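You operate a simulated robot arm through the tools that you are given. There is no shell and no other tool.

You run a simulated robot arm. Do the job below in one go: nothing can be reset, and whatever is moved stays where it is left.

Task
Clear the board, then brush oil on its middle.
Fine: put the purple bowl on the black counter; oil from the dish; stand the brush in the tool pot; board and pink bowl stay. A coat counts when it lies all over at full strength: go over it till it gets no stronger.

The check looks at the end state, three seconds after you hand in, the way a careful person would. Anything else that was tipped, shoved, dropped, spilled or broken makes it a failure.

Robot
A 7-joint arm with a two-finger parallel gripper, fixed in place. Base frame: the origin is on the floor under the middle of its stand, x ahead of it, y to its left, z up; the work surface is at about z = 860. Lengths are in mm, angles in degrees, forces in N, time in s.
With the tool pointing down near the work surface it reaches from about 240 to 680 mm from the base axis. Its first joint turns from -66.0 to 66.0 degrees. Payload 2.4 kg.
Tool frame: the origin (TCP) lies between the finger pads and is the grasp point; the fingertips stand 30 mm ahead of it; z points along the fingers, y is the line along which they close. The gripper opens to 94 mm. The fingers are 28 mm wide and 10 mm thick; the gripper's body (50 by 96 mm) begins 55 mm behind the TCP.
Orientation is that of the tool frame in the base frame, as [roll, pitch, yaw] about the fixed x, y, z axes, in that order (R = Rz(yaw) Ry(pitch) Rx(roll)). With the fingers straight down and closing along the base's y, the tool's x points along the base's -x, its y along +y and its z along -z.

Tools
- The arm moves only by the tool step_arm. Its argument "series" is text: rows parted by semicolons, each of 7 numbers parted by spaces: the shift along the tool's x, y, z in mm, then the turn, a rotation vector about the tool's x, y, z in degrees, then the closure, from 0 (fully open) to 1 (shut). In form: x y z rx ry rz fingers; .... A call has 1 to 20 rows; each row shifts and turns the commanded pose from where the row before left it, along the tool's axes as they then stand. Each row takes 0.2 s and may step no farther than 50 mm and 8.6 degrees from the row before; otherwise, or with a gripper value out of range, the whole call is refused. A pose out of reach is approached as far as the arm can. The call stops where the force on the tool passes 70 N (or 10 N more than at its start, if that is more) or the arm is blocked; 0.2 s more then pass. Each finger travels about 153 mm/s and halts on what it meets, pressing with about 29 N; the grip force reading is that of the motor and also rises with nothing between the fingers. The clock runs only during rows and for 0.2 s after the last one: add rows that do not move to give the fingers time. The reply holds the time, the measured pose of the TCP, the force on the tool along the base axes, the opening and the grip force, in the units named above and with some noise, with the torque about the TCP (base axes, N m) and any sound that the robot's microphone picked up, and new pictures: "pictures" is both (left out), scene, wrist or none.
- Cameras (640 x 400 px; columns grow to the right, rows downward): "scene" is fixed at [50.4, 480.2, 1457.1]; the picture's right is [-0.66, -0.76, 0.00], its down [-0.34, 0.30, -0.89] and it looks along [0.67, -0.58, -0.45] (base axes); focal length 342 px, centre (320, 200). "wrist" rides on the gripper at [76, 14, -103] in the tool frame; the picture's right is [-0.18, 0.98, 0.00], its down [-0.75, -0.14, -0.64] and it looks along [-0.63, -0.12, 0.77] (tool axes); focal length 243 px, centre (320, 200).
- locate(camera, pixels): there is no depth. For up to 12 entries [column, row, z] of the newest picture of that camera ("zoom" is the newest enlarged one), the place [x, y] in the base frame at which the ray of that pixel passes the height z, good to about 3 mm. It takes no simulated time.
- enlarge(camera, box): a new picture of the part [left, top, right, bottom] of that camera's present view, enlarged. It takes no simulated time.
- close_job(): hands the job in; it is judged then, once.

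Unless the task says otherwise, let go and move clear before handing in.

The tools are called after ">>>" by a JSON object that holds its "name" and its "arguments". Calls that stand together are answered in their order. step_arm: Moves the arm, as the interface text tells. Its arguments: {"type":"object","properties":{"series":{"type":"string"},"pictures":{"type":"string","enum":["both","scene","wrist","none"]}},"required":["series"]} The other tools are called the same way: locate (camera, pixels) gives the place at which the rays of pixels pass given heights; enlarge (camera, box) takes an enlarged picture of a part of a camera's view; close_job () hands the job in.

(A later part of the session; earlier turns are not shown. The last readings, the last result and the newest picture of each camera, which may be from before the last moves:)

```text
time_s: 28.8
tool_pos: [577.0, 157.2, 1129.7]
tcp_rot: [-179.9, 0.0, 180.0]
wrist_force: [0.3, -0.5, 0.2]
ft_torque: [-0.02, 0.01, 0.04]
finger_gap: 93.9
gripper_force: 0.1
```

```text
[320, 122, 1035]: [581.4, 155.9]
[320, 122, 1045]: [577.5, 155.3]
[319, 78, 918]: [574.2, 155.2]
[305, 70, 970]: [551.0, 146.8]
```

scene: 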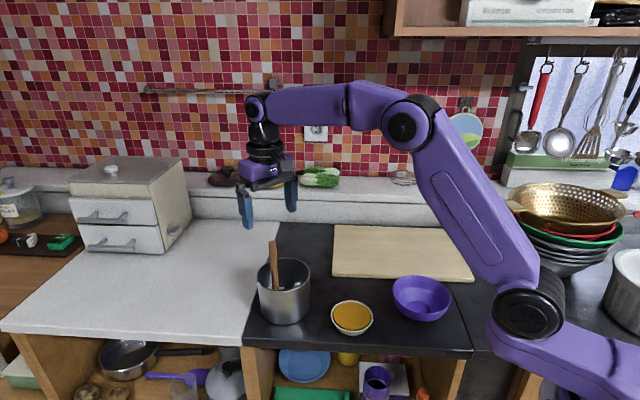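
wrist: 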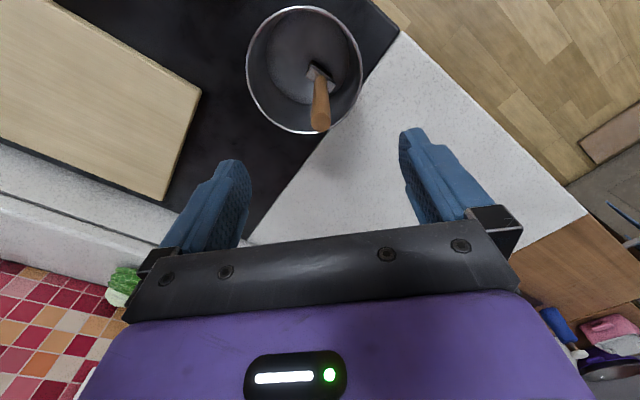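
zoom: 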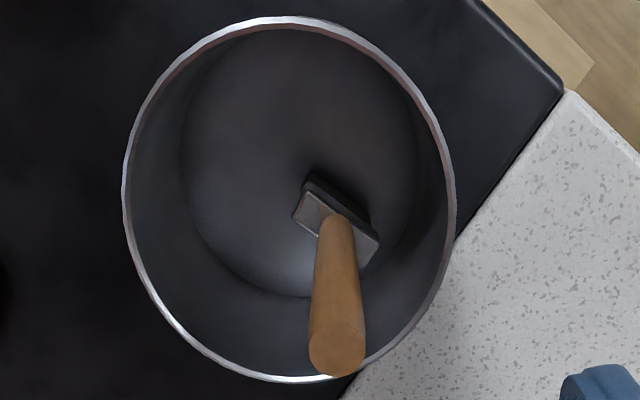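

The handle is confirmed vertical at (577,156) between the fingers. I'll descend to TCP z about 1008, with the tips just above the pot rim at 970, and close softly.

>>> {"name": "step_arm", "arguments": {"series": "0 0 40 0 0 0 0; 0 0 40 0 0 0 0; 0 -1 30 0 0 0 0; 0 0 12 0 0 0 0; 0 0 0 0 0 0 0; 0 0 0 0 0 0 0.5; 0 0 0 0 0 0 0.7; 0 0 0 0 0 0 0.85; 0 0 0 0 0 0 1; 0 0 0 0 0 0 1; 0 0 0 0 0 0 1"}}

>>> {"name": "enlarge", "arguments": {"camera": "scene", "box": [210, 200, 370, 330]}}

```text
time_s: 31.2
tool_pos: [576.3, 155.1, 1008.1]
tcp_rot: [-179.9, -0.1, -180.0]
wrist_force: [-0.1, -0.1, 0.2]
ft_torque: [0.0, -0.03, 0.03]
finger_gap: 18.2
gripper_force: 28.5
```

scene: 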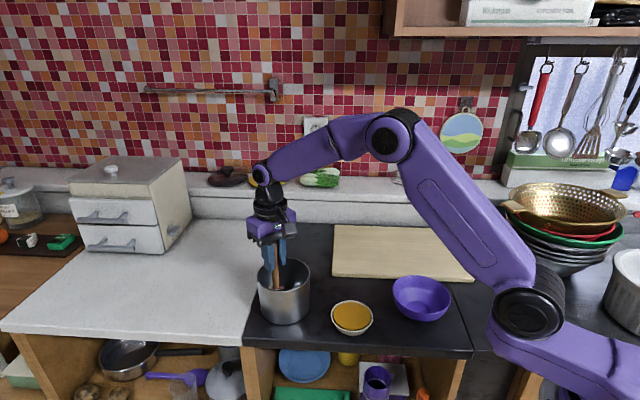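
wrist: 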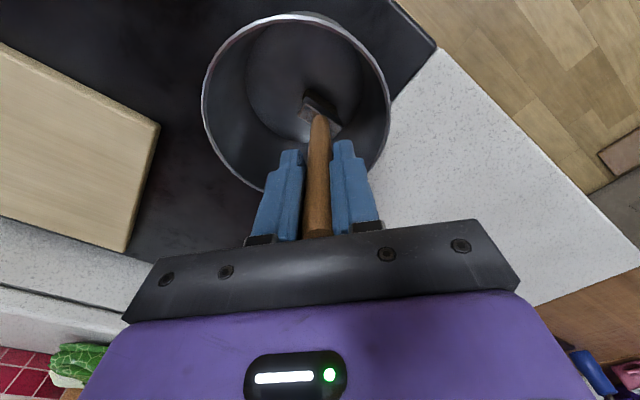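

```text
3.08 times, centred on (290, 265) of scene
```

zoom: 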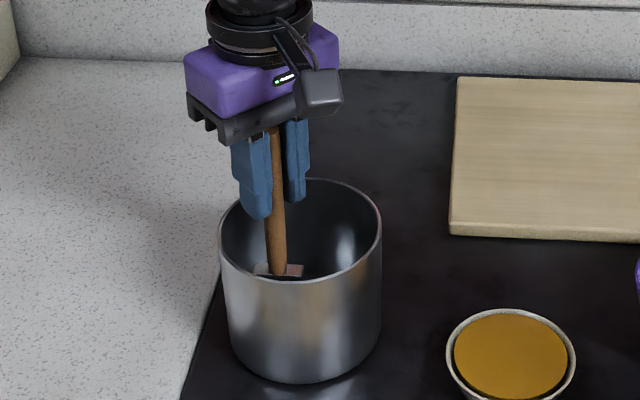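

The handle is gripped at an 18 mm gap and 28.5 N, with no load on the wrist. I'll lift straight up out of the pot.

>>> {"name": "step_arm", "arguments": {"series": "0 0 -15 0 0 0 1; 0 0 -25 0 0 0 1; 0 0 -30 0 0 0 1; 0 0 -35 0 0 0 1; 0 0 -35 0 0 0 1; 0 0 0 0 0 0 1"}}

>>> {"name": "enlarge", "arguments": {"camera": "scene", "box": [210, 170, 370, 300]}}

>>> {"name": "enlarge", "arguments": {"camera": "wrist", "box": [240, 40, 400, 140]}}

```text
time_s: 32.6
tool_pos: [575.5, 155.6, 1147.6]
tcp_rot: [-180.0, -0.1, 180.0]
wrist_force: [-0.2, 0.5, -0.5]
ft_torque: [0.0, 0.02, 0.01]
finger_gap: 17.9
gripper_force: 28.9
```

scene: 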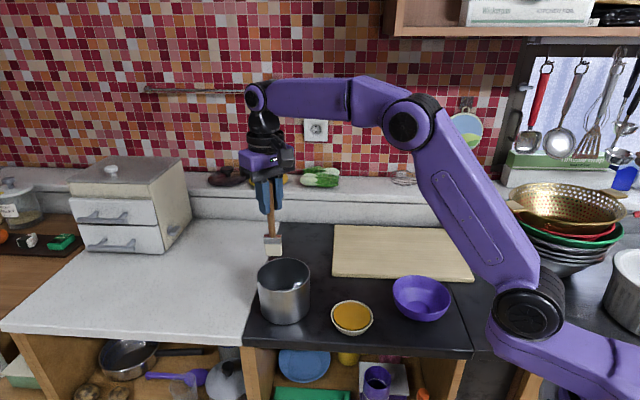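
wrist: 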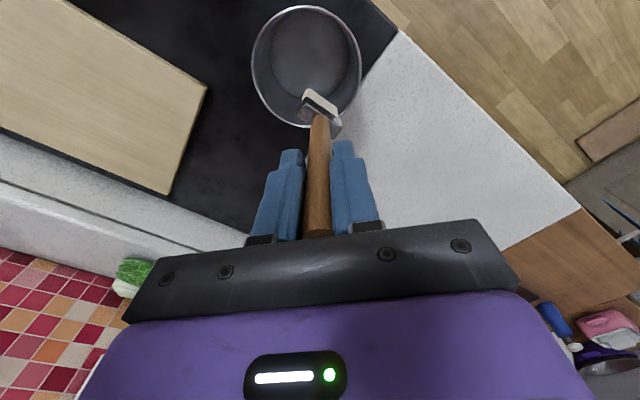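

```text
3.08 times, centred on (290, 235) of scene
```

zoom: 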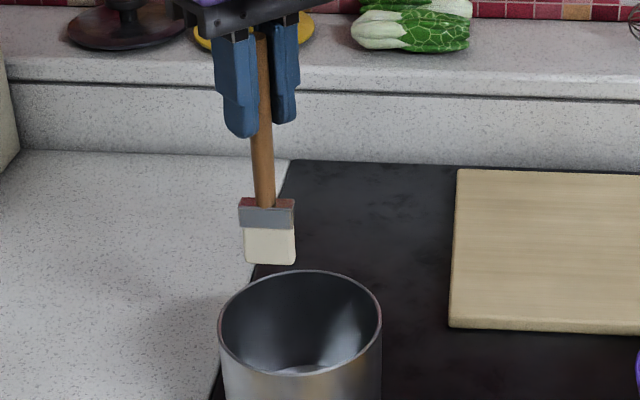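

```text
4.00 times, centred on (320, 90) of wrist
```

zoom: 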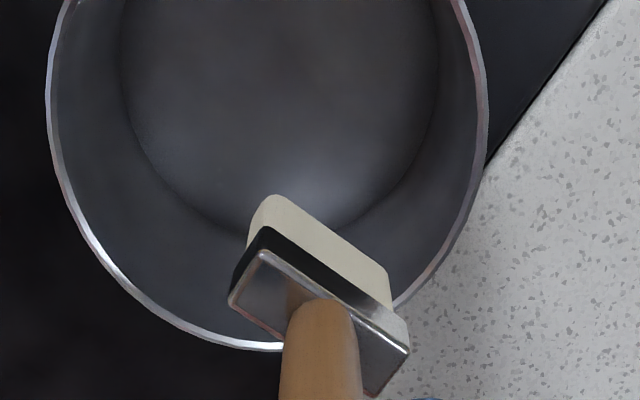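

The brush is out, with cream bristles at the tip (scene (274,253)) about 140 mm below the TCP and the pot undisturbed. I'll carry it over the oil dish at (423,60).

>>> {"name": "step_arm", "arguments": {"series": "30.6 -19.1 0 0 0 0 1; 30.6 -19.1 0 0 0 0 1; 30.6 -19.1 0 0 0 0 1; 30.6 -19.1 0 0 0 0 1; 30.6 -19.1 0 0 0 0 1; 0 0 30 0 0 0 1; 0 0 30 0 0 0 1; 0 0 0 0 0 0 1"}}

>>> {"name": "enlarge", "arguments": {"camera": "scene", "box": [290, 240, 418, 340]}}

>>> {"name": "enlarge", "arguments": {"camera": "wrist", "box": [220, 0, 420, 130]}}

```text
time_s: 34.4
tool_pos: [422.6, 60.2, 1087.9]
tcp_rot: [179.9, -0.1, -180.0]
wrist_force: [0.4, 0.5, -1.0]
ft_torque: [0.02, 0.01, 0.0]
finger_gap: 18.0
gripper_force: 29.0
```

scene: 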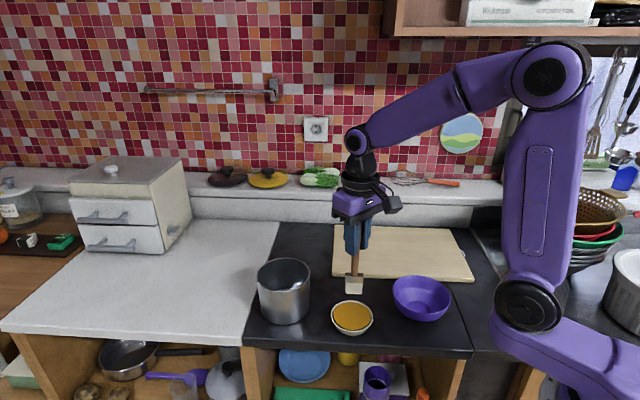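
wrist: 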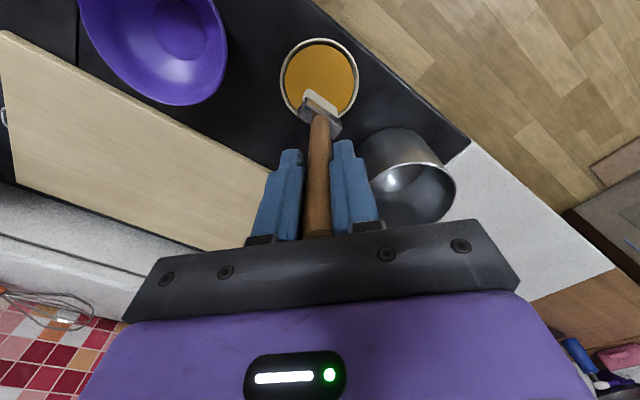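

```text
4.00 times, centred on (354, 290) of scene
```

zoom: 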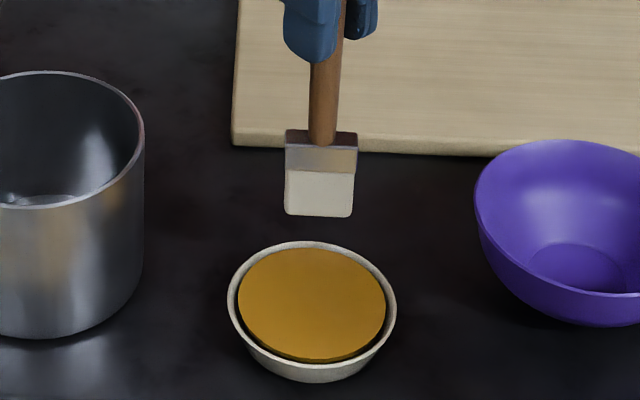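

```text
3.08 times, centred on (320, 65) of wrist
```

zoom: 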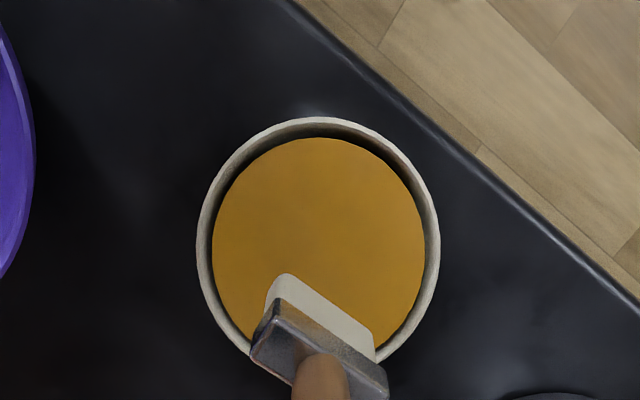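

The bristle tip is at about z 948, centred over the oil (scene (353,294)), and the oil surface is near z 886. I'll lower 55 mm quickly, then in small steps into the oil.

>>> {"name": "step_arm", "arguments": {"series": "0 0 20 0 0 0 1; 0 0 20 0 0 0 1; 0 0 15 0 0 0 1; 0 0 0 0 0 0 1"}}

>>> {"name": "enlarge", "arguments": {"camera": "scene", "box": [312, 265, 392, 345]}}

```text
time_s: 35.4
tool_pos: [423.7, 61.4, 1033.9]
tcp_rot: [179.9, 0.0, -179.9]
wrist_force: [0.6, -0.7, -0.6]
ft_torque: [-0.02, -0.02, -0.01]
finger_gap: 17.9
gripper_force: 28.7
```

scene: 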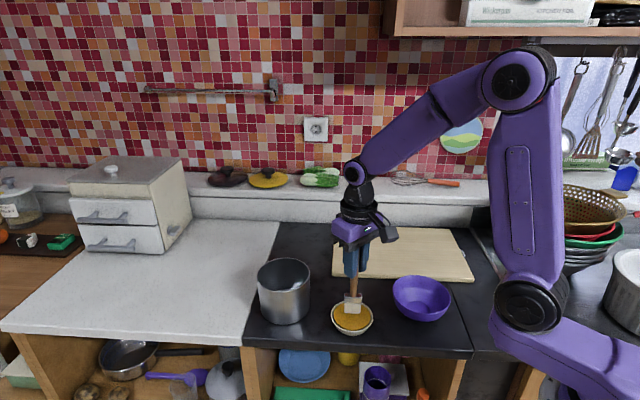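
wrist: 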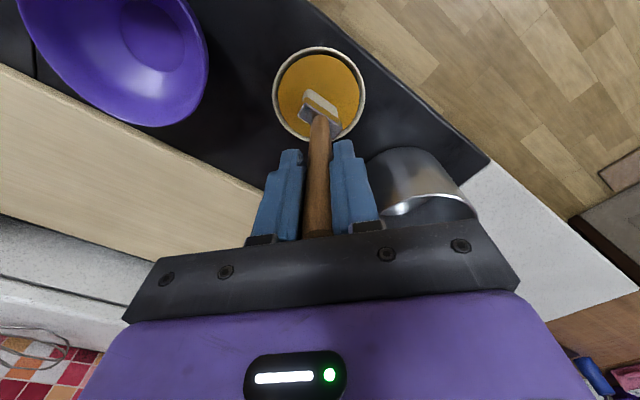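

```text
5.00 times, centred on (352, 305) of scene
```

zoom: 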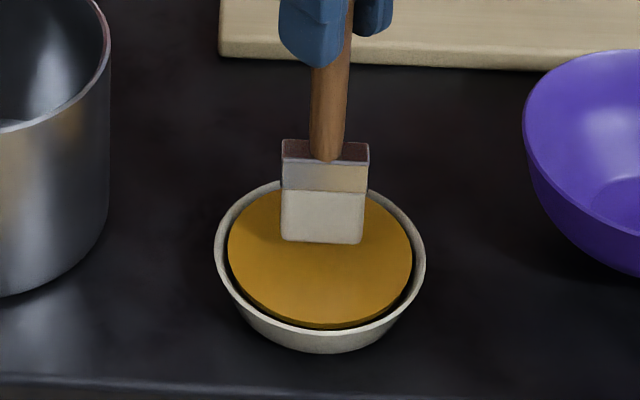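

The tip is just above the oil, at about z 894. I'll lower about 12 mm in small steps and watch the force.

>>> {"name": "step_arm", "arguments": {"series": "0 0 3 0 0 0 1; 0 0 3 0 0 0 1; 0 0 3 0 0 0 1; 0 0 3 0 0 0 1; 0 0 0 0 0 0 1; 0 0 0 0 0 0 1"}}

>>> {"name": "enlarge", "arguments": {"camera": "scene", "box": [312, 265, 392, 345]}}

>>> {"name": "enlarge", "arguments": {"camera": "wrist", "box": [240, 30, 400, 140]}}

```text
time_s: 36.8
tool_pos: [422.4, 59.6, 1020.5]
tcp_rot: [179.9, 0.1, -180.0]
wrist_force: [-1.4, -0.5, 15.8]
ft_torque: [-0.02, 0.17, 0.02]
finger_gap: 17.8
gripper_force: 29.3
```

scene: 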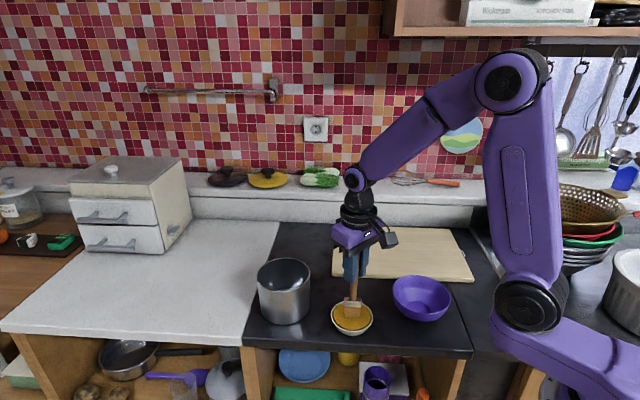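
wrist: 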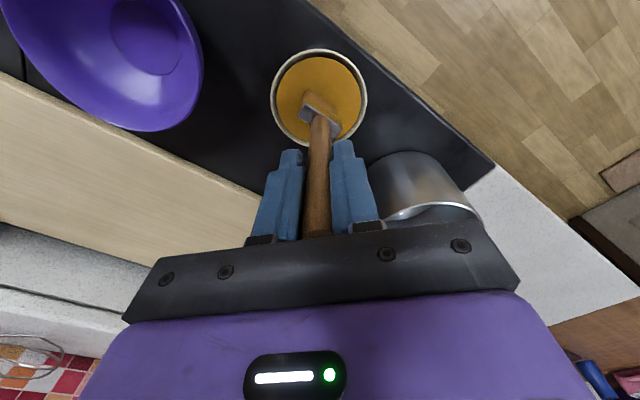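

```text
5.00 times, centred on (352, 305) of scene
```

zoom: 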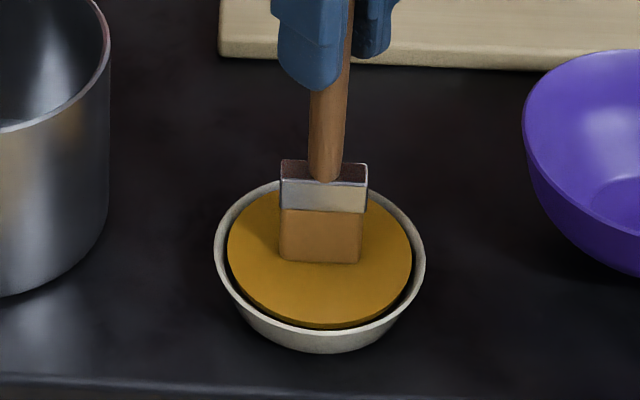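

```text
3.64 times, centred on (320, 85) of wrist
```

zoom: 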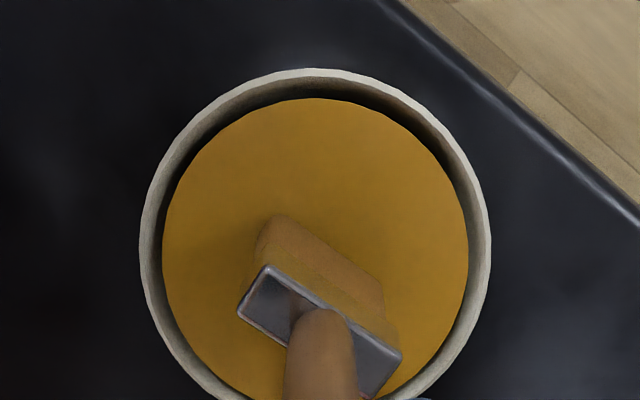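

The bristles turned orange in the oil and touched bottom at 15.8 N, so the brush is loaded. I'll measure the head's direction, then lift clear.

>>> {"name": "locate", "arguments": {"camera": "wrist", "pixels": [[305.7, 102.9, 930], [342.5, 126.2, 930], [297.5, 115.2, 930], [333.2, 139.4, 930]]}}

>>> {"name": "step_arm", "arguments": {"series": "0 0 -5 0 0 0 1; 0 0 -10 0 0 0 1; 0 0 -20 0 0 0 1; 0 0 -20 0 0 0 1; 0 0 0 0 0 0 1; 0 0 0 0 0 0 1"}}

>>> {"name": "enlarge", "arguments": {"camera": "scene", "box": [290, 240, 418, 340]}}

>>> {"name": "enlarge", "arguments": {"camera": "wrist", "box": [240, 30, 400, 140]}}

```text
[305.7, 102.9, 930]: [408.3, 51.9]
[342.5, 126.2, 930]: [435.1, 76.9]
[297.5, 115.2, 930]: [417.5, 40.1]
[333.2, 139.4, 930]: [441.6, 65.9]
```

```text
time_s: 38.2
tool_pos: [424.0, 61.3, 1075.6]
tcp_rot: [180.0, -0.1, -180.0]
wrist_force: [0.2, 0.3, 0.2]
ft_torque: [0.0, -0.01, 0.0]
finger_gap: 18.0
gripper_force: 28.8
```

scene: 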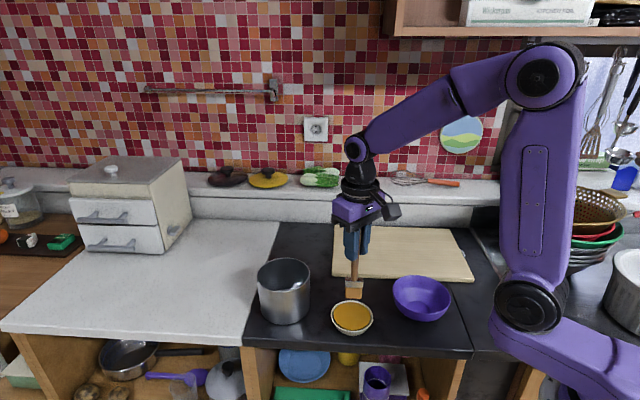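
wrist: 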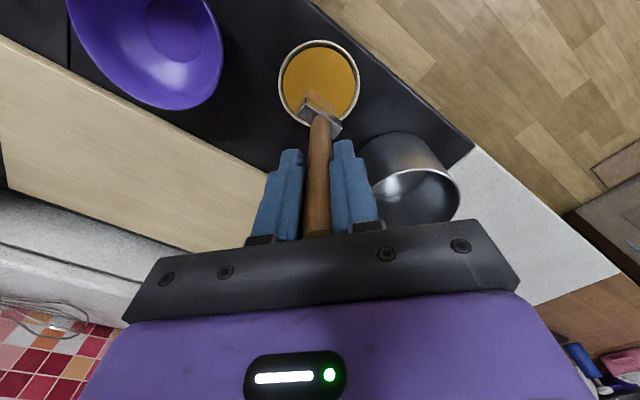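

```text
4.00 times, centred on (354, 290) of scene
```

zoom: 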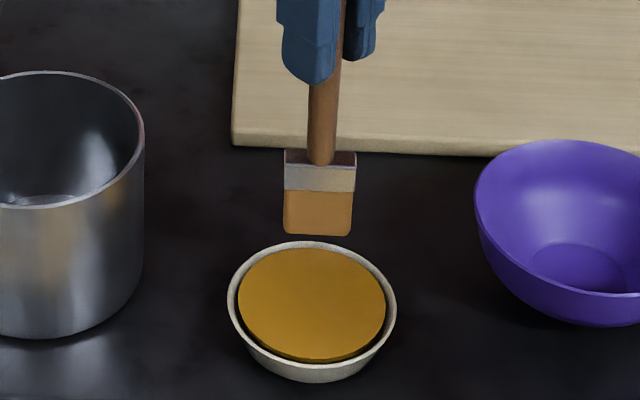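

```text
3.64 times, centred on (320, 85) of wrist
```

zoom: 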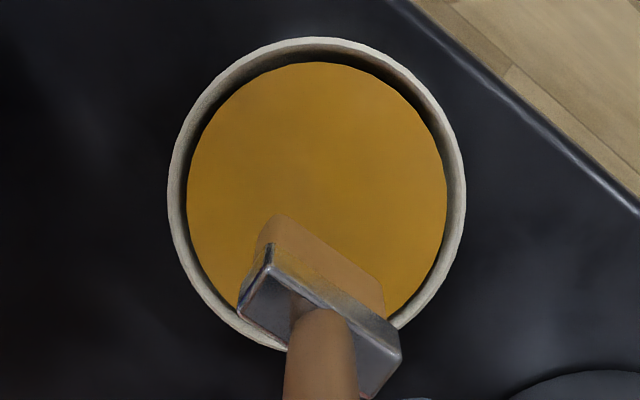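

The head's wide axis runs at about 45°, along the board's long axis, and the tip is still about 140 mm below the TCP. I'll carry the loaded brush to just short of the board's middle (526,-231) and hover.

>>> {"name": "step_arm", "arguments": {"series": "-11.2 -42.7 0 0 0 0 1; -11.2 -42.7 0 0 0 0 1; -11.2 -42.7 0 0 0 0 1; -11.2 -42.7 0 0 0 0 1; -11.2 -42.7 0 0 0 0 1; -11.2 -42.7 0 0 0 0 1; 0 0 25 0 0 0 1; 0 0 18 0 0 0 1; 0 0 0 0 0 0 1"}}

>>> {"name": "enlarge", "arguments": {"camera": "scene", "box": [320, 200, 480, 300]}}

```text
time_s: 40.2
tool_pos: [490.1, -195.6, 1033.0]
tcp_rot: [180.0, 0.0, 180.0]
wrist_force: [0.8, 0.6, -0.5]
ft_torque: [-0.02, -0.01, 0.01]
finger_gap: 18.1
gripper_force: 28.9
```

scene: 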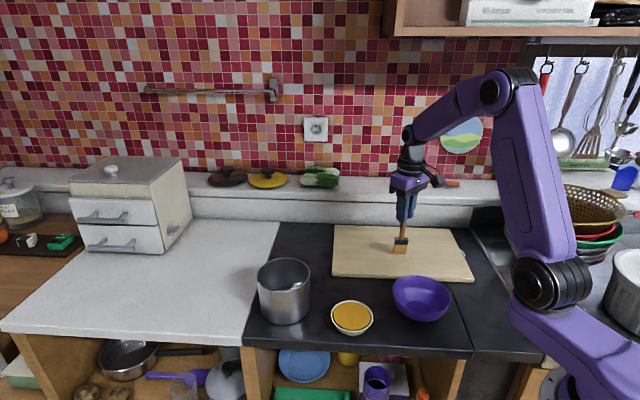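
wrist: 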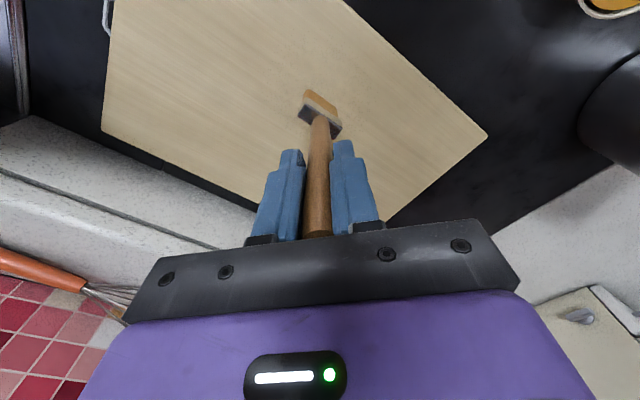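

```text
4.00 times, centred on (400, 250) of scene
```

zoom: 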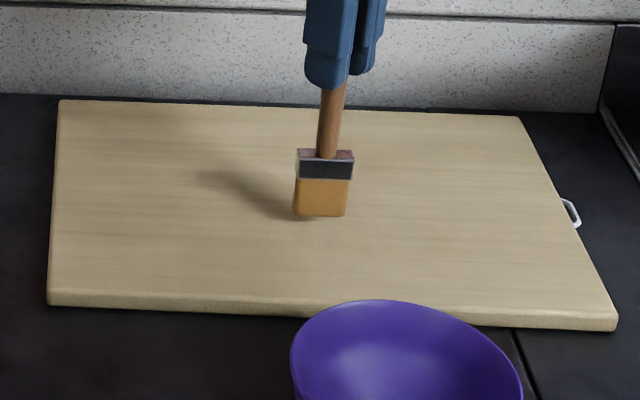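

The tip hovers about 15 mm above the board at (490,-196) with the board bare. I'll lower to first contact in small steps.

>>> {"name": "step_arm", "arguments": {"series": "0 0 4 0 0 0 1; 0 0 4 0 0 0 1; 0 0 3 0 0 0 1; 0 0 3 0 0 0 1; 0 0 0 0 0 0 1", "pictures": "scene"}}

>>> {"name": "enlarge", "arguments": {"camera": "scene", "box": [320, 200, 480, 300]}}

```text
time_s: 41.4
tool_pos: [489.6, -195.2, 1017.8]
tcp_rot: [180.0, -0.1, -179.9]
wrist_force: [0.4, 0.1, -0.2]
ft_torque: [0.02, 0.0, 0.0]
finger_gap: 18.1
gripper_force: 29.1
```

scene: 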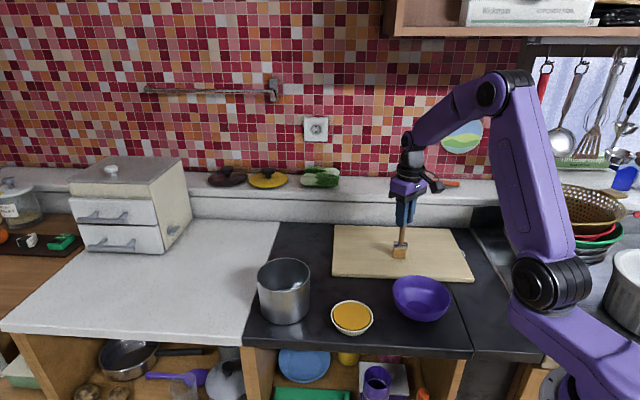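

```text
4.00 times, centred on (400, 250) of scene
```

zoom: 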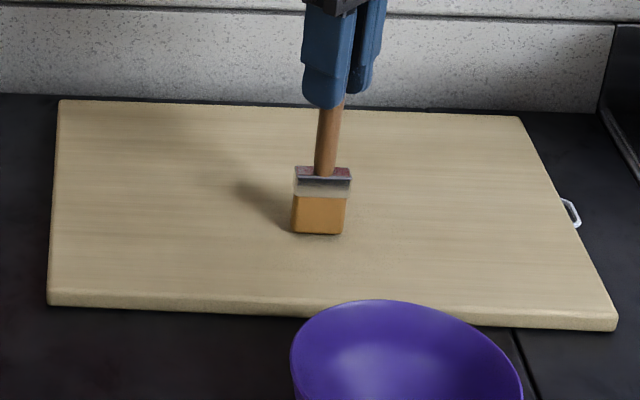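

There's no contact yet (-0.2 N) and the tip is nearly on the wood. I'll go down 2 mm at a time.

>>> {"name": "step_arm", "arguments": {"series": "0 0 2 0 0 0 1; 0 0 0 0 0 0 1", "pictures": "none"}}

>>> {"name": "step_arm", "arguments": {"series": "0 0 2 0 0 0 1; 0 0 0 0 0 0 1", "pictures": "none"}}

```text
time_s: 42.0
tool_pos: [490.5, -194.8, 1016.6]
tcp_rot: [180.0, 0.0, 180.0]
wrist_force: [0.0, -0.4, -0.7]
ft_torque: [-0.04, 0.0, 0.04]
finger_gap: 18.5
gripper_force: 28.4
```

```text
time_s: 42.6
tool_pos: [490.9, -193.9, 1014.5]
tcp_rot: [-180.0, 0.0, 179.9]
wrist_force: [-2.5, 0.5, 12.4]
ft_torque: [0.17, 0.31, -0.01]
finger_gap: 18.1
gripper_force: 29.1
```

Contact is made: 12.4 N at z 1014.5. I'll ease up slightly and make a 100 mm test stroke through the middle.

>>> {"name": "step_arm", "arguments": {"series": "0 0 -0.6 0 0 0 1; -14.1 -14.1 0 0 0 0 1; -14.1 -14.1 0 0 0 0 1; -14.1 -14.1 0 0 0 0 1; -14.1 -14.1 0 0 0 0 1; -14.1 -14.1 0 0 0 0 1; 0 0 0 0 0 0 1"}}

>>> {"name": "enlarge", "arguments": {"camera": "scene", "box": [320, 200, 480, 300]}}

>>> {"name": "enlarge", "arguments": {"camera": "wrist", "box": [200, 0, 440, 150]}}

```text
time_s: 44.2
tool_pos: [560.4, -267.0, 1016.5]
tcp_rot: [180.0, 0.0, -180.0]
wrist_force: [0.9, 0.2, 0.0]
ft_torque: [-0.01, -0.02, 0.0]
finger_gap: 17.9
gripper_force: 29.1
```

scene: 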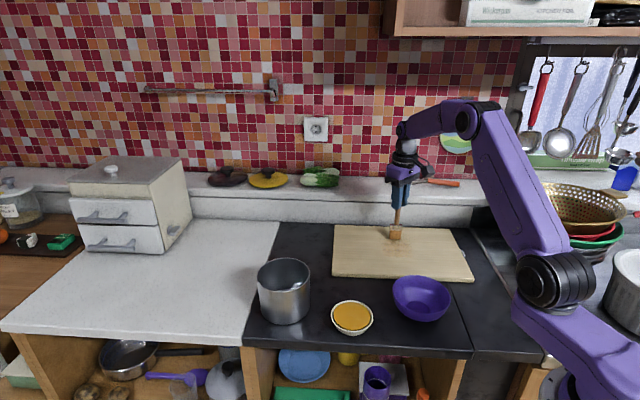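
wrist: 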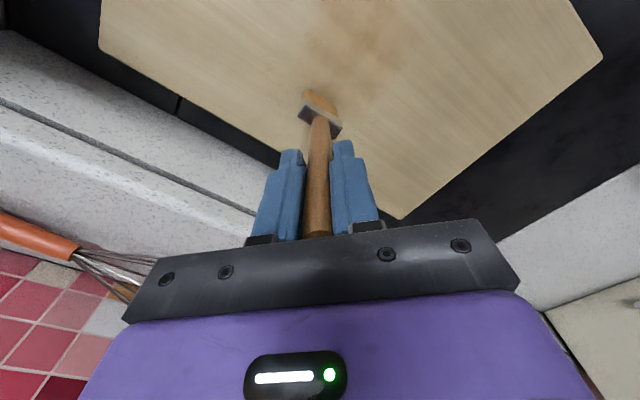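

```text
4.00 times, centred on (400, 250) of scene
```

zoom: 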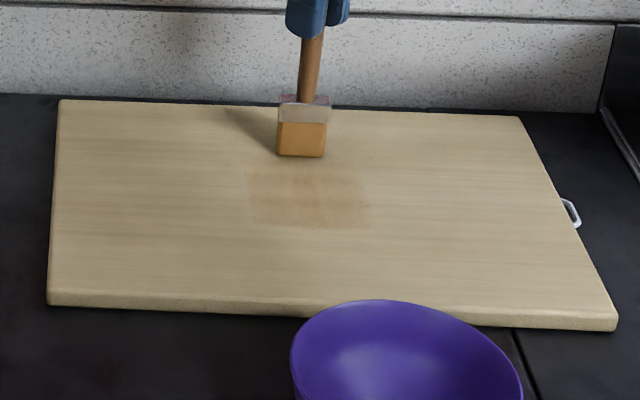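

```text
2.67 times, centred on (320, 75) of wrist
```

zoom: 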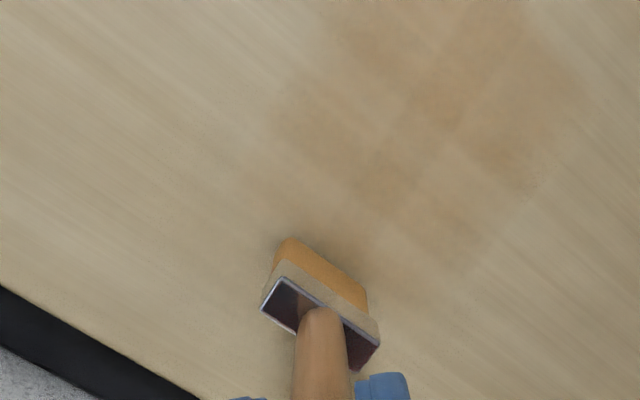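

A faint blotchy coat appeared in the zoom from about (248,165) to (370,228), a region of roughly 85 × 80 mm centred near (527,-232). The contact went slack (0 N), so I'll press 1.5 mm more and check the force.

>>> {"name": "step_arm", "arguments": {"series": "0 0 1.5 0 0 0 1; 0 0 0 0 0 0 1", "pictures": "none"}}

```text
time_s: 44.8
tool_pos: [560.5, -265.6, 1014.9]
tcp_rot: [-179.8, 0.1, -180.0]
wrist_force: [-2.9, 1.2, 11.6]
ft_torque: [0.11, 0.37, 0.03]
finger_gap: 17.8
gripper_force: 29.2
```

Contact is back at 11.6 N. I'll brush back and forth over the patch in overlapping strokes along the board's short axis.

>>> {"name": "step_arm", "arguments": {"series": "12.7 -12.7 0 0 0 0 1; 12.7 -12.7 0 0 0 0 1; 11.3 11.3 0 0 0 0 1; 11.3 11.3 0 0 0 0 1; 11.3 11.3 0 0 0 0 1; 11.3 11.3 0 0 0 0 1; 11.3 11.3 0 0 0 0 1; 11.3 11.3 0 0 0 0 1; -17 17 0 0 0 0 1; -11.3 -11.3 0 0 0 0 1; -11.3 -11.3 0 0 0 0 1; -11.3 -11.3 0 0 0 0 1; -11.3 -11.3 0 0 0 0 1; -11.3 -11.3 0 0 0 0 1; -11.3 -11.3 0 0 0 0 1; 0 0 0 0 0 0 1"}}

>>> {"name": "enlarge", "arguments": {"camera": "scene", "box": [320, 200, 480, 300]}}

>>> {"name": "enlarge", "arguments": {"camera": "wrist", "box": [200, 0, 440, 150]}}

```text
time_s: 48.2
tool_pos: [552.9, -274.6, 1013.3]
tcp_rot: [-180.0, 0.0, -179.9]
wrist_force: [0.2, 0.6, -0.6]
ft_torque: [0.04, 0.02, -0.05]
finger_gap: 18.0
gripper_force: 29.1
```

scene: 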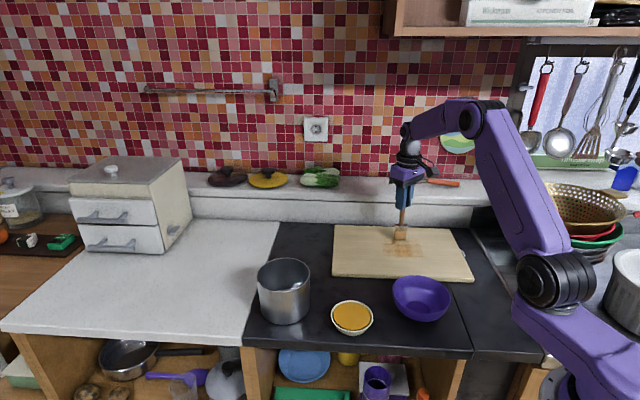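
wrist: 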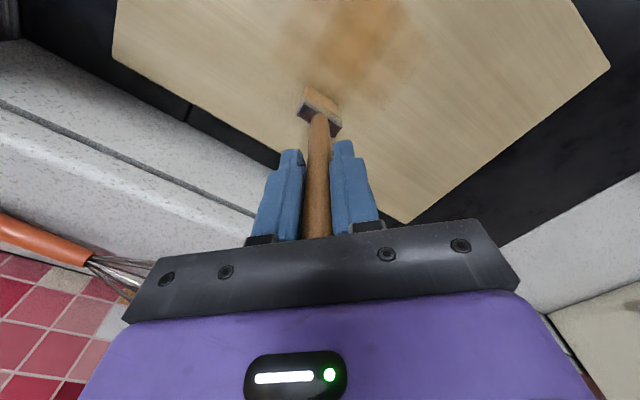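

```text
4.00 times, centred on (400, 250) of scene
```

zoom: 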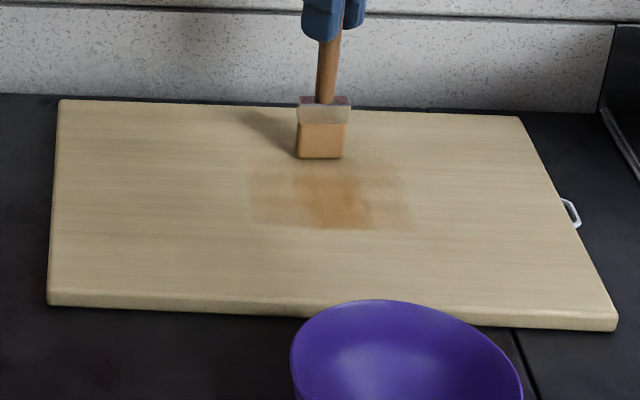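

```text
2.67 times, centred on (320, 75) of wrist
```

zoom: 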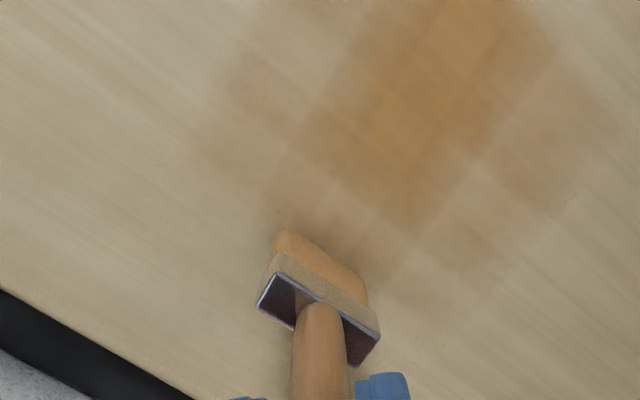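

The coat is spreading and strongest at zoom (330,190), but the bristles look paler and contact went slack again. I'll press down 1.5 mm, brush the +u side, then check.

>>> {"name": "step_arm", "arguments": {"series": "0 0 1.5 0 0 0 1; -17 17 0 0 0 0 1; 11.3 11.3 0 0 0 0 1; 11.3 11.3 0 0 0 0 1; 11.3 11.3 0 0 0 0 1; 11.3 11.3 0 0 0 0 1; 11.3 11.3 0 0 0 0 1; 11.3 11.3 0 0 0 0 1; -17 17 0 0 0 0 1; -11.3 -11.3 0 0 0 0 1; -11.3 -11.3 0 0 0 0 1; -11.3 -11.3 0 0 0 0 1; -11.3 -11.3 0 0 0 0 1; -11.3 -11.3 0 0 0 0 1; -11.3 -11.3 0 0 0 0 1; 0 0 0 0 0 0 1"}}

>>> {"name": "enlarge", "arguments": {"camera": "scene", "box": [320, 200, 480, 300]}}

>>> {"name": "enlarge", "arguments": {"camera": "wrist", "box": [200, 0, 440, 150]}}

```text
time_s: 51.6
tool_pos: [586.6, -239.8, 1011.6]
tcp_rot: [180.0, 0.0, 179.9]
wrist_force: [-1.2, 1.1, 7.3]
ft_torque: [0.25, 0.16, 0.02]
finger_gap: 18.2
gripper_force: 29.5
```

scene: 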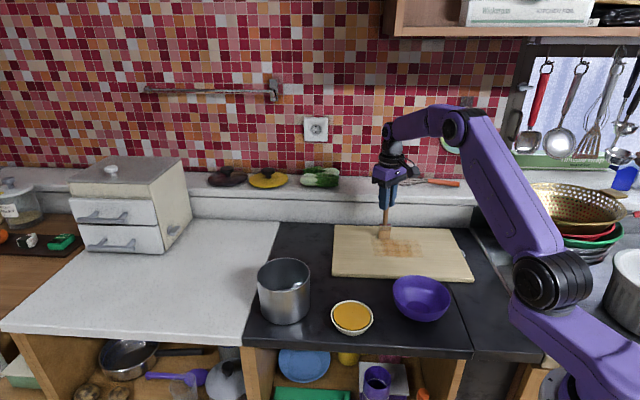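
wrist: 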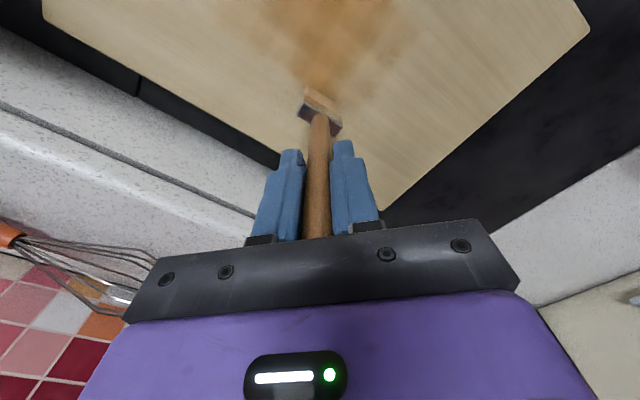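

```text
4.00 times, centred on (400, 250) of scene
```

zoom: 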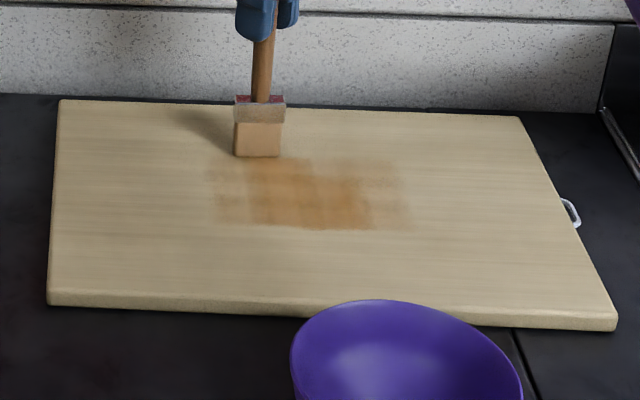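

```text
2.67 times, centred on (320, 75) of wrist
```

zoom: 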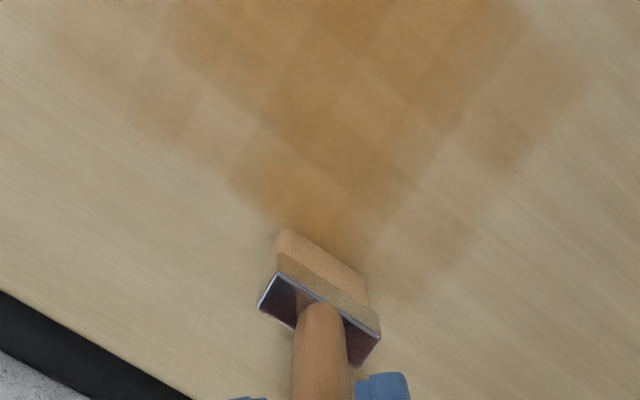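

The patch now spans zoom x 208–412 and the bristles have gone pale, so the brush needs more oil. I'll lift and back off to see the whole coat from the wrist camera.

>>> {"name": "step_arm", "arguments": {"series": "0 0 -20 0 0 0 1; 0 0 -50 0 0 0 1; 46 10 0 0 0 0 1; 46 10 0 0 0 0 1; 46 10 0 0 0 0 1; 46 10 0 0 0 0 1; 0 0 0 0 0 0 1"}}

>>> {"name": "enlarge", "arguments": {"camera": "scene", "box": [350, 220, 446, 280]}}

>>> {"name": "enlarge", "arguments": {"camera": "wrist", "box": [180, 80, 460, 240]}}

```text
time_s: 53.2
tool_pos: [402.1, -200.6, 1081.1]
tcp_rot: [180.0, 0.0, 180.0]
wrist_force: [0.1, -0.3, 0.3]
ft_torque: [0.02, 0.0, 0.0]
finger_gap: 18.1
gripper_force: 29.1
```

scene: 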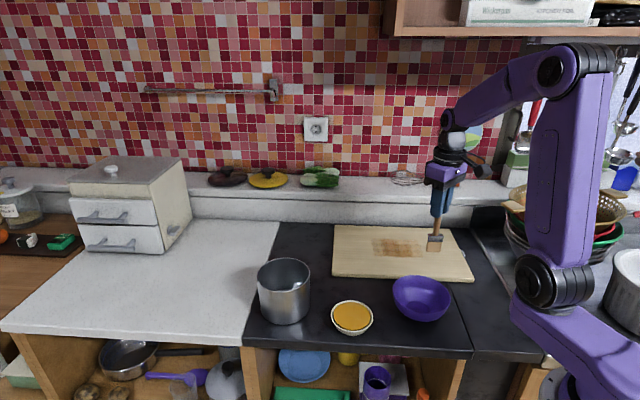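
wrist: 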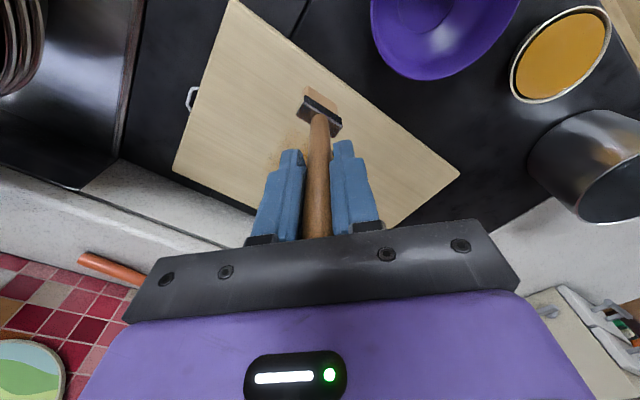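

```text
6.67 times, centred on (398, 250) of scene
```

zoom: 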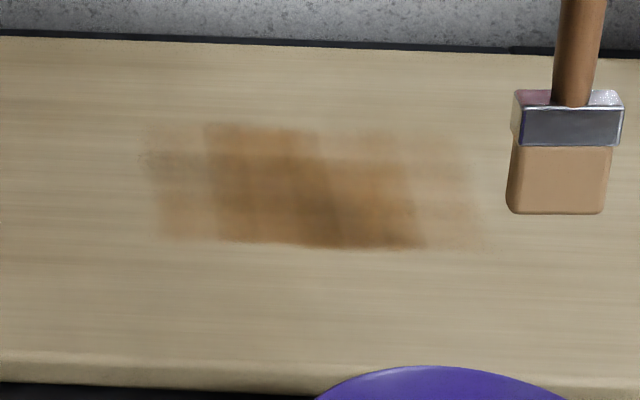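

```text
2.29 times, centred on (320, 160) of wrist
```

zoom: 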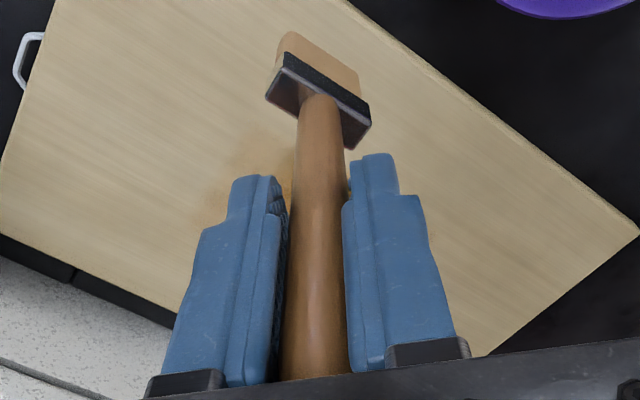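

The scene zoom shows the coat between about u ±70 and w ±42 around (527,-232), in visible cells, strongest at its middle. The brush slid up about 5 mm in the grip, so I'll press lighter. Now back to the dish for more oil.

>>> {"name": "step_arm", "arguments": {"series": "-16 43.5 0 0 0 0 1; -16 43.5 0 0 0 0 1; -16 43.5 0 0 0 0 1; 9 43.3 0 0 0 0 1; 9 43.3 0 0 0 0 1; 9 43.3 0 0 0 0 1; 0 0 20 0 0 0 1; 0 0 20 0 0 0 1; 0 0 12 0 0 0 1; 0 0 0 0 0 0 1"}}

>>> {"name": "enlarge", "arguments": {"camera": "scene", "box": [312, 265, 392, 345]}}

```text
time_s: 55.4
tool_pos: [423.0, 59.3, 1030.2]
tcp_rot: [180.0, 0.0, -180.0]
wrist_force: [0.2, 1.2, -0.2]
ft_torque: [0.0, -0.02, 0.02]
finger_gap: 18.1
gripper_force: 28.6
```

scene: 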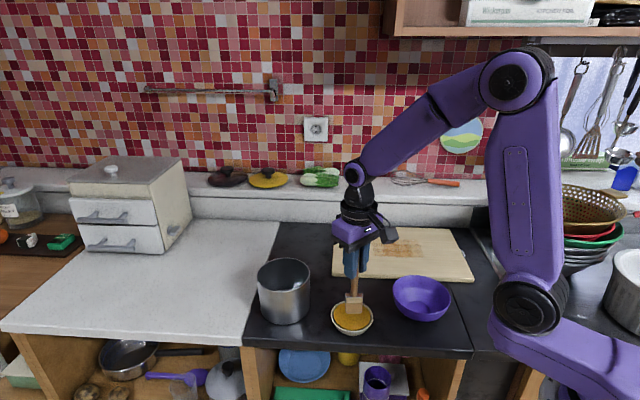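
wrist: 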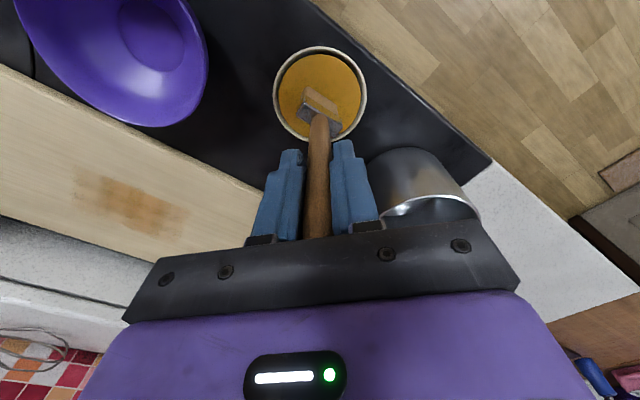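

```text
5.00 times, centred on (352, 305) of scene
```

zoom: 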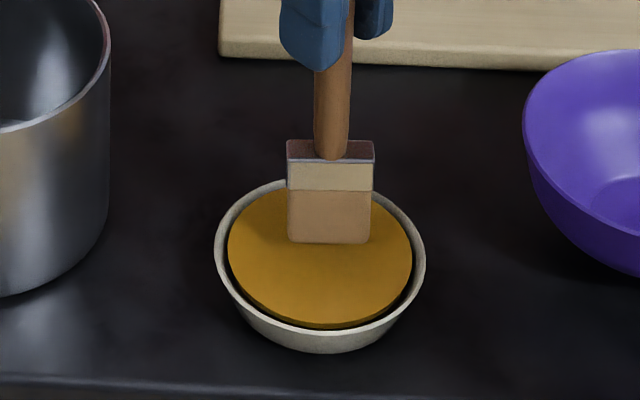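

The tip is just above the oil again at TCP z 1030. From here the wrist camera also sees the coat at about (140,200), so I'll look at that, then dip in small steps.

>>> {"name": "enlarge", "arguments": {"camera": "wrist", "box": [40, 140, 240, 265]}}

>>> {"name": "step_arm", "arguments": {"series": "0 0 3 0 0 0 1; 0 0 3 0 0 0 1; 0 0 2 0 0 0 1; 0 0 2 0 0 0 1; 0 0 0 0 0 0 1; 0 0 0 0 0 0 1", "pictures": "scene"}}

>>> {"name": "enlarge", "arguments": {"camera": "scene", "box": [312, 265, 392, 345]}}

```text
3.20 times, centred on (140, 202) of wrist
```

zoom: 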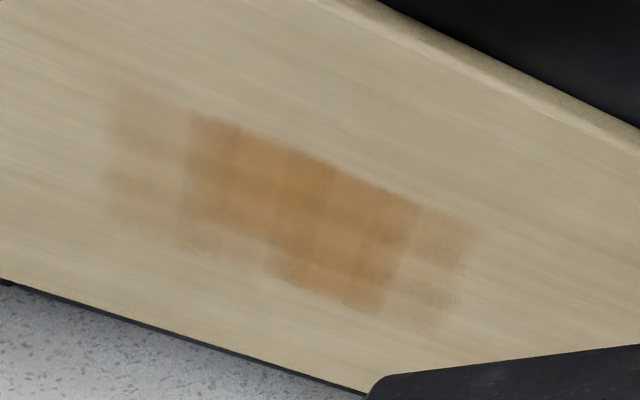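

```text
time_s: 56.8
tool_pos: [423.3, 60.3, 1020.1]
tcp_rot: [179.9, 0.0, 180.0]
wrist_force: [0.5, 0.7, -0.3]
ft_torque: [0.0, 0.01, 0.02]
finger_gap: 17.8
gripper_force: 29.1
```

scene: 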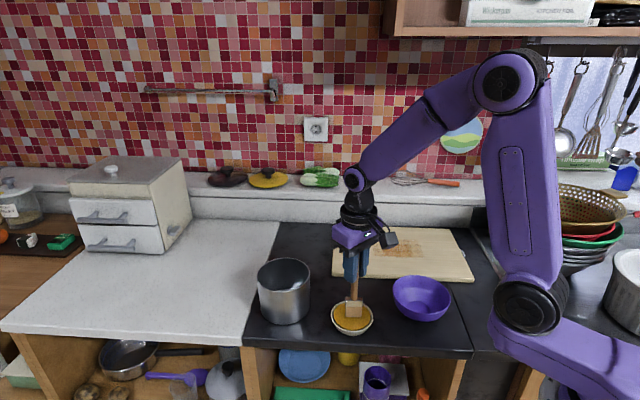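

```text
5.00 times, centred on (352, 305) of scene
```

zoom: 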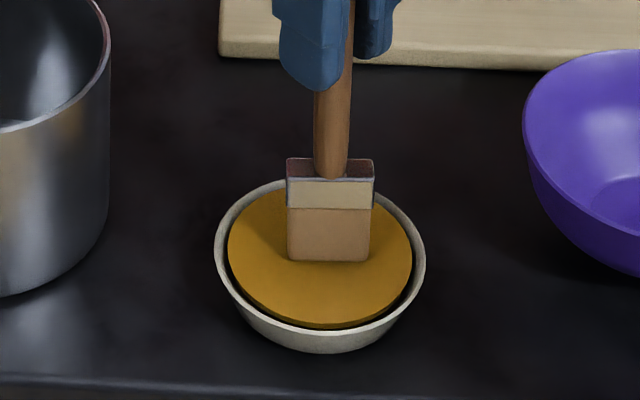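

There's no contact or colour change at z 1020. I'll lower a bit more, in small steps.

>>> {"name": "step_arm", "arguments": {"series": "0 0 2 0 0 0 1; 0 0 1.5 0 0 0 1; 0 0 0 0 0 0 1", "pictures": "scene"}}

>>> {"name": "enlarge", "arguments": {"camera": "scene", "box": [312, 265, 392, 345]}}

```text
time_s: 57.6
tool_pos: [423.0, 60.0, 1017.6]
tcp_rot: [-179.9, 0.1, 179.9]
wrist_force: [-2.3, -0.6, 19.4]
ft_torque: [0.12, 0.1, -0.01]
finger_gap: 17.9
gripper_force: 28.8
```

scene: 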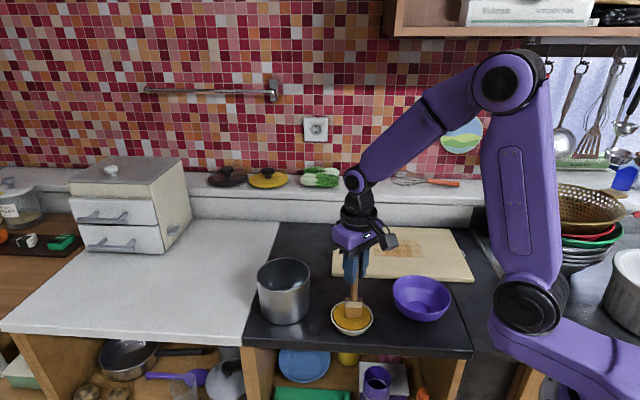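

```text
5.00 times, centred on (352, 305) of scene
```

zoom: 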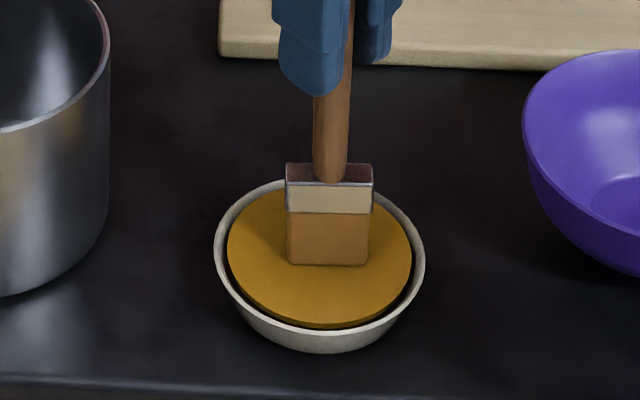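

The bristles are turning orange with 19 N contact. I'll ease off 1 mm and hold there a second so they load fully.

>>> {"name": "step_arm", "arguments": {"series": "0 0 -0.8 0 0 0 1; 0 0 0 0 0 0 1; 0 0 0 0 0 0 1; 0 0 0 0 0 0 1; 0 0 0 0 0 0 1; 0 0 0 0 0 0 1", "pictures": "scene"}}

>>> {"name": "enlarge", "arguments": {"camera": "scene", "box": [312, 265, 392, 345]}}

```text
time_s: 59.0
tool_pos: [424.0, 59.8, 1018.0]
tcp_rot: [180.0, 0.0, 180.0]
wrist_force: [1.2, 0.3, 7.0]
ft_torque: [0.04, -0.27, -0.02]
finger_gap: 17.9
gripper_force: 29.1
```

scene: 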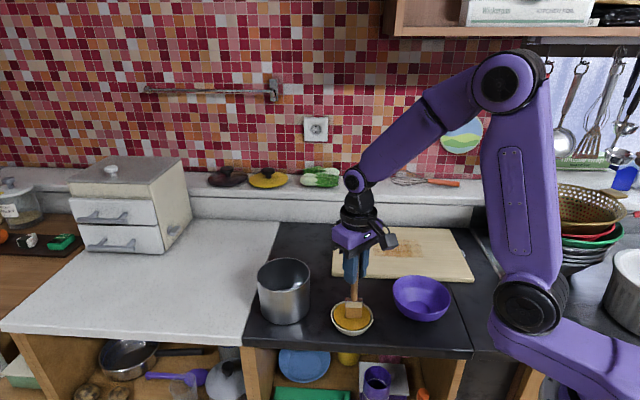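

```text
5.00 times, centred on (352, 305) of scene
```

zoom: 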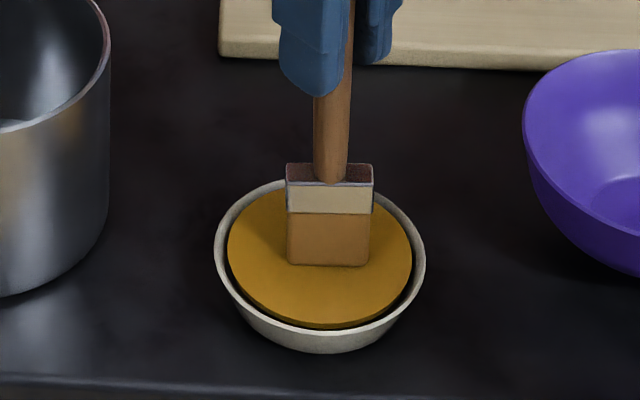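

The bristles are orange again at 7 N contact. I'll lift, carry them around the bowl to the patch's -u end, and lower to just above the wood.

>>> {"name": "step_arm", "arguments": {"series": "0 0 -10 0 0 0 1; 0 0 -40 0 0 0 1; 0 0 0 0 0 0 1; -15.5 -43.3 0 0 0 0 1; -15.5 -43.3 0 0 0 0 1; -15.5 -43.3 0 0 0 0 1; 3.4 -42.6 0 0 0 0 1; 3.4 -42.6 0 0 0 0 1; 3.4 -42.6 0 0 0 0 1; 3.4 -42.6 0 0 0 0 1; 0 0 30 0 0 0 1; 0 0 20 0 0 0 1; 0 0 0 0 0 0 1"}}

>>> {"name": "enlarge", "arguments": {"camera": "scene", "box": [350, 220, 446, 280]}}

```text
time_s: 61.8
tool_pos: [456.6, -239.5, 1016.8]
tcp_rot: [180.0, 0.0, 180.0]
wrist_force: [0.6, -0.1, -0.3]
ft_torque: [-0.01, 0.01, -0.03]
finger_gap: 18.3
gripper_force: 29.3
```

scene: 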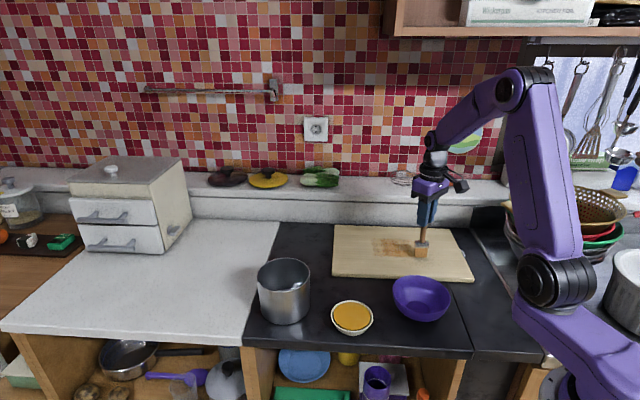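
wrist: 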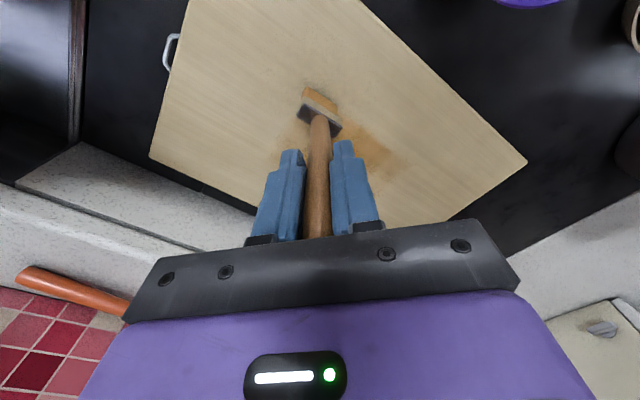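

```text
6.67 times, centred on (398, 250) of scene
```

zoom: 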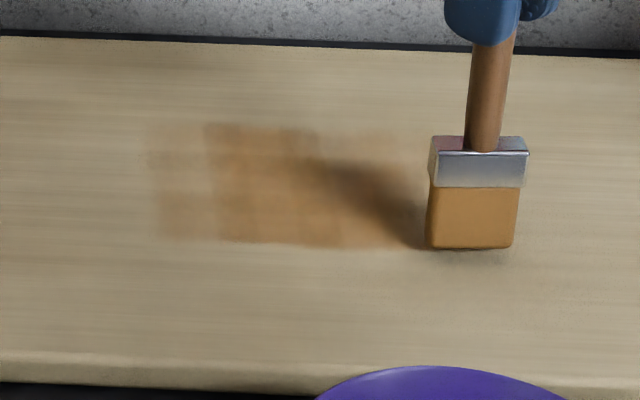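

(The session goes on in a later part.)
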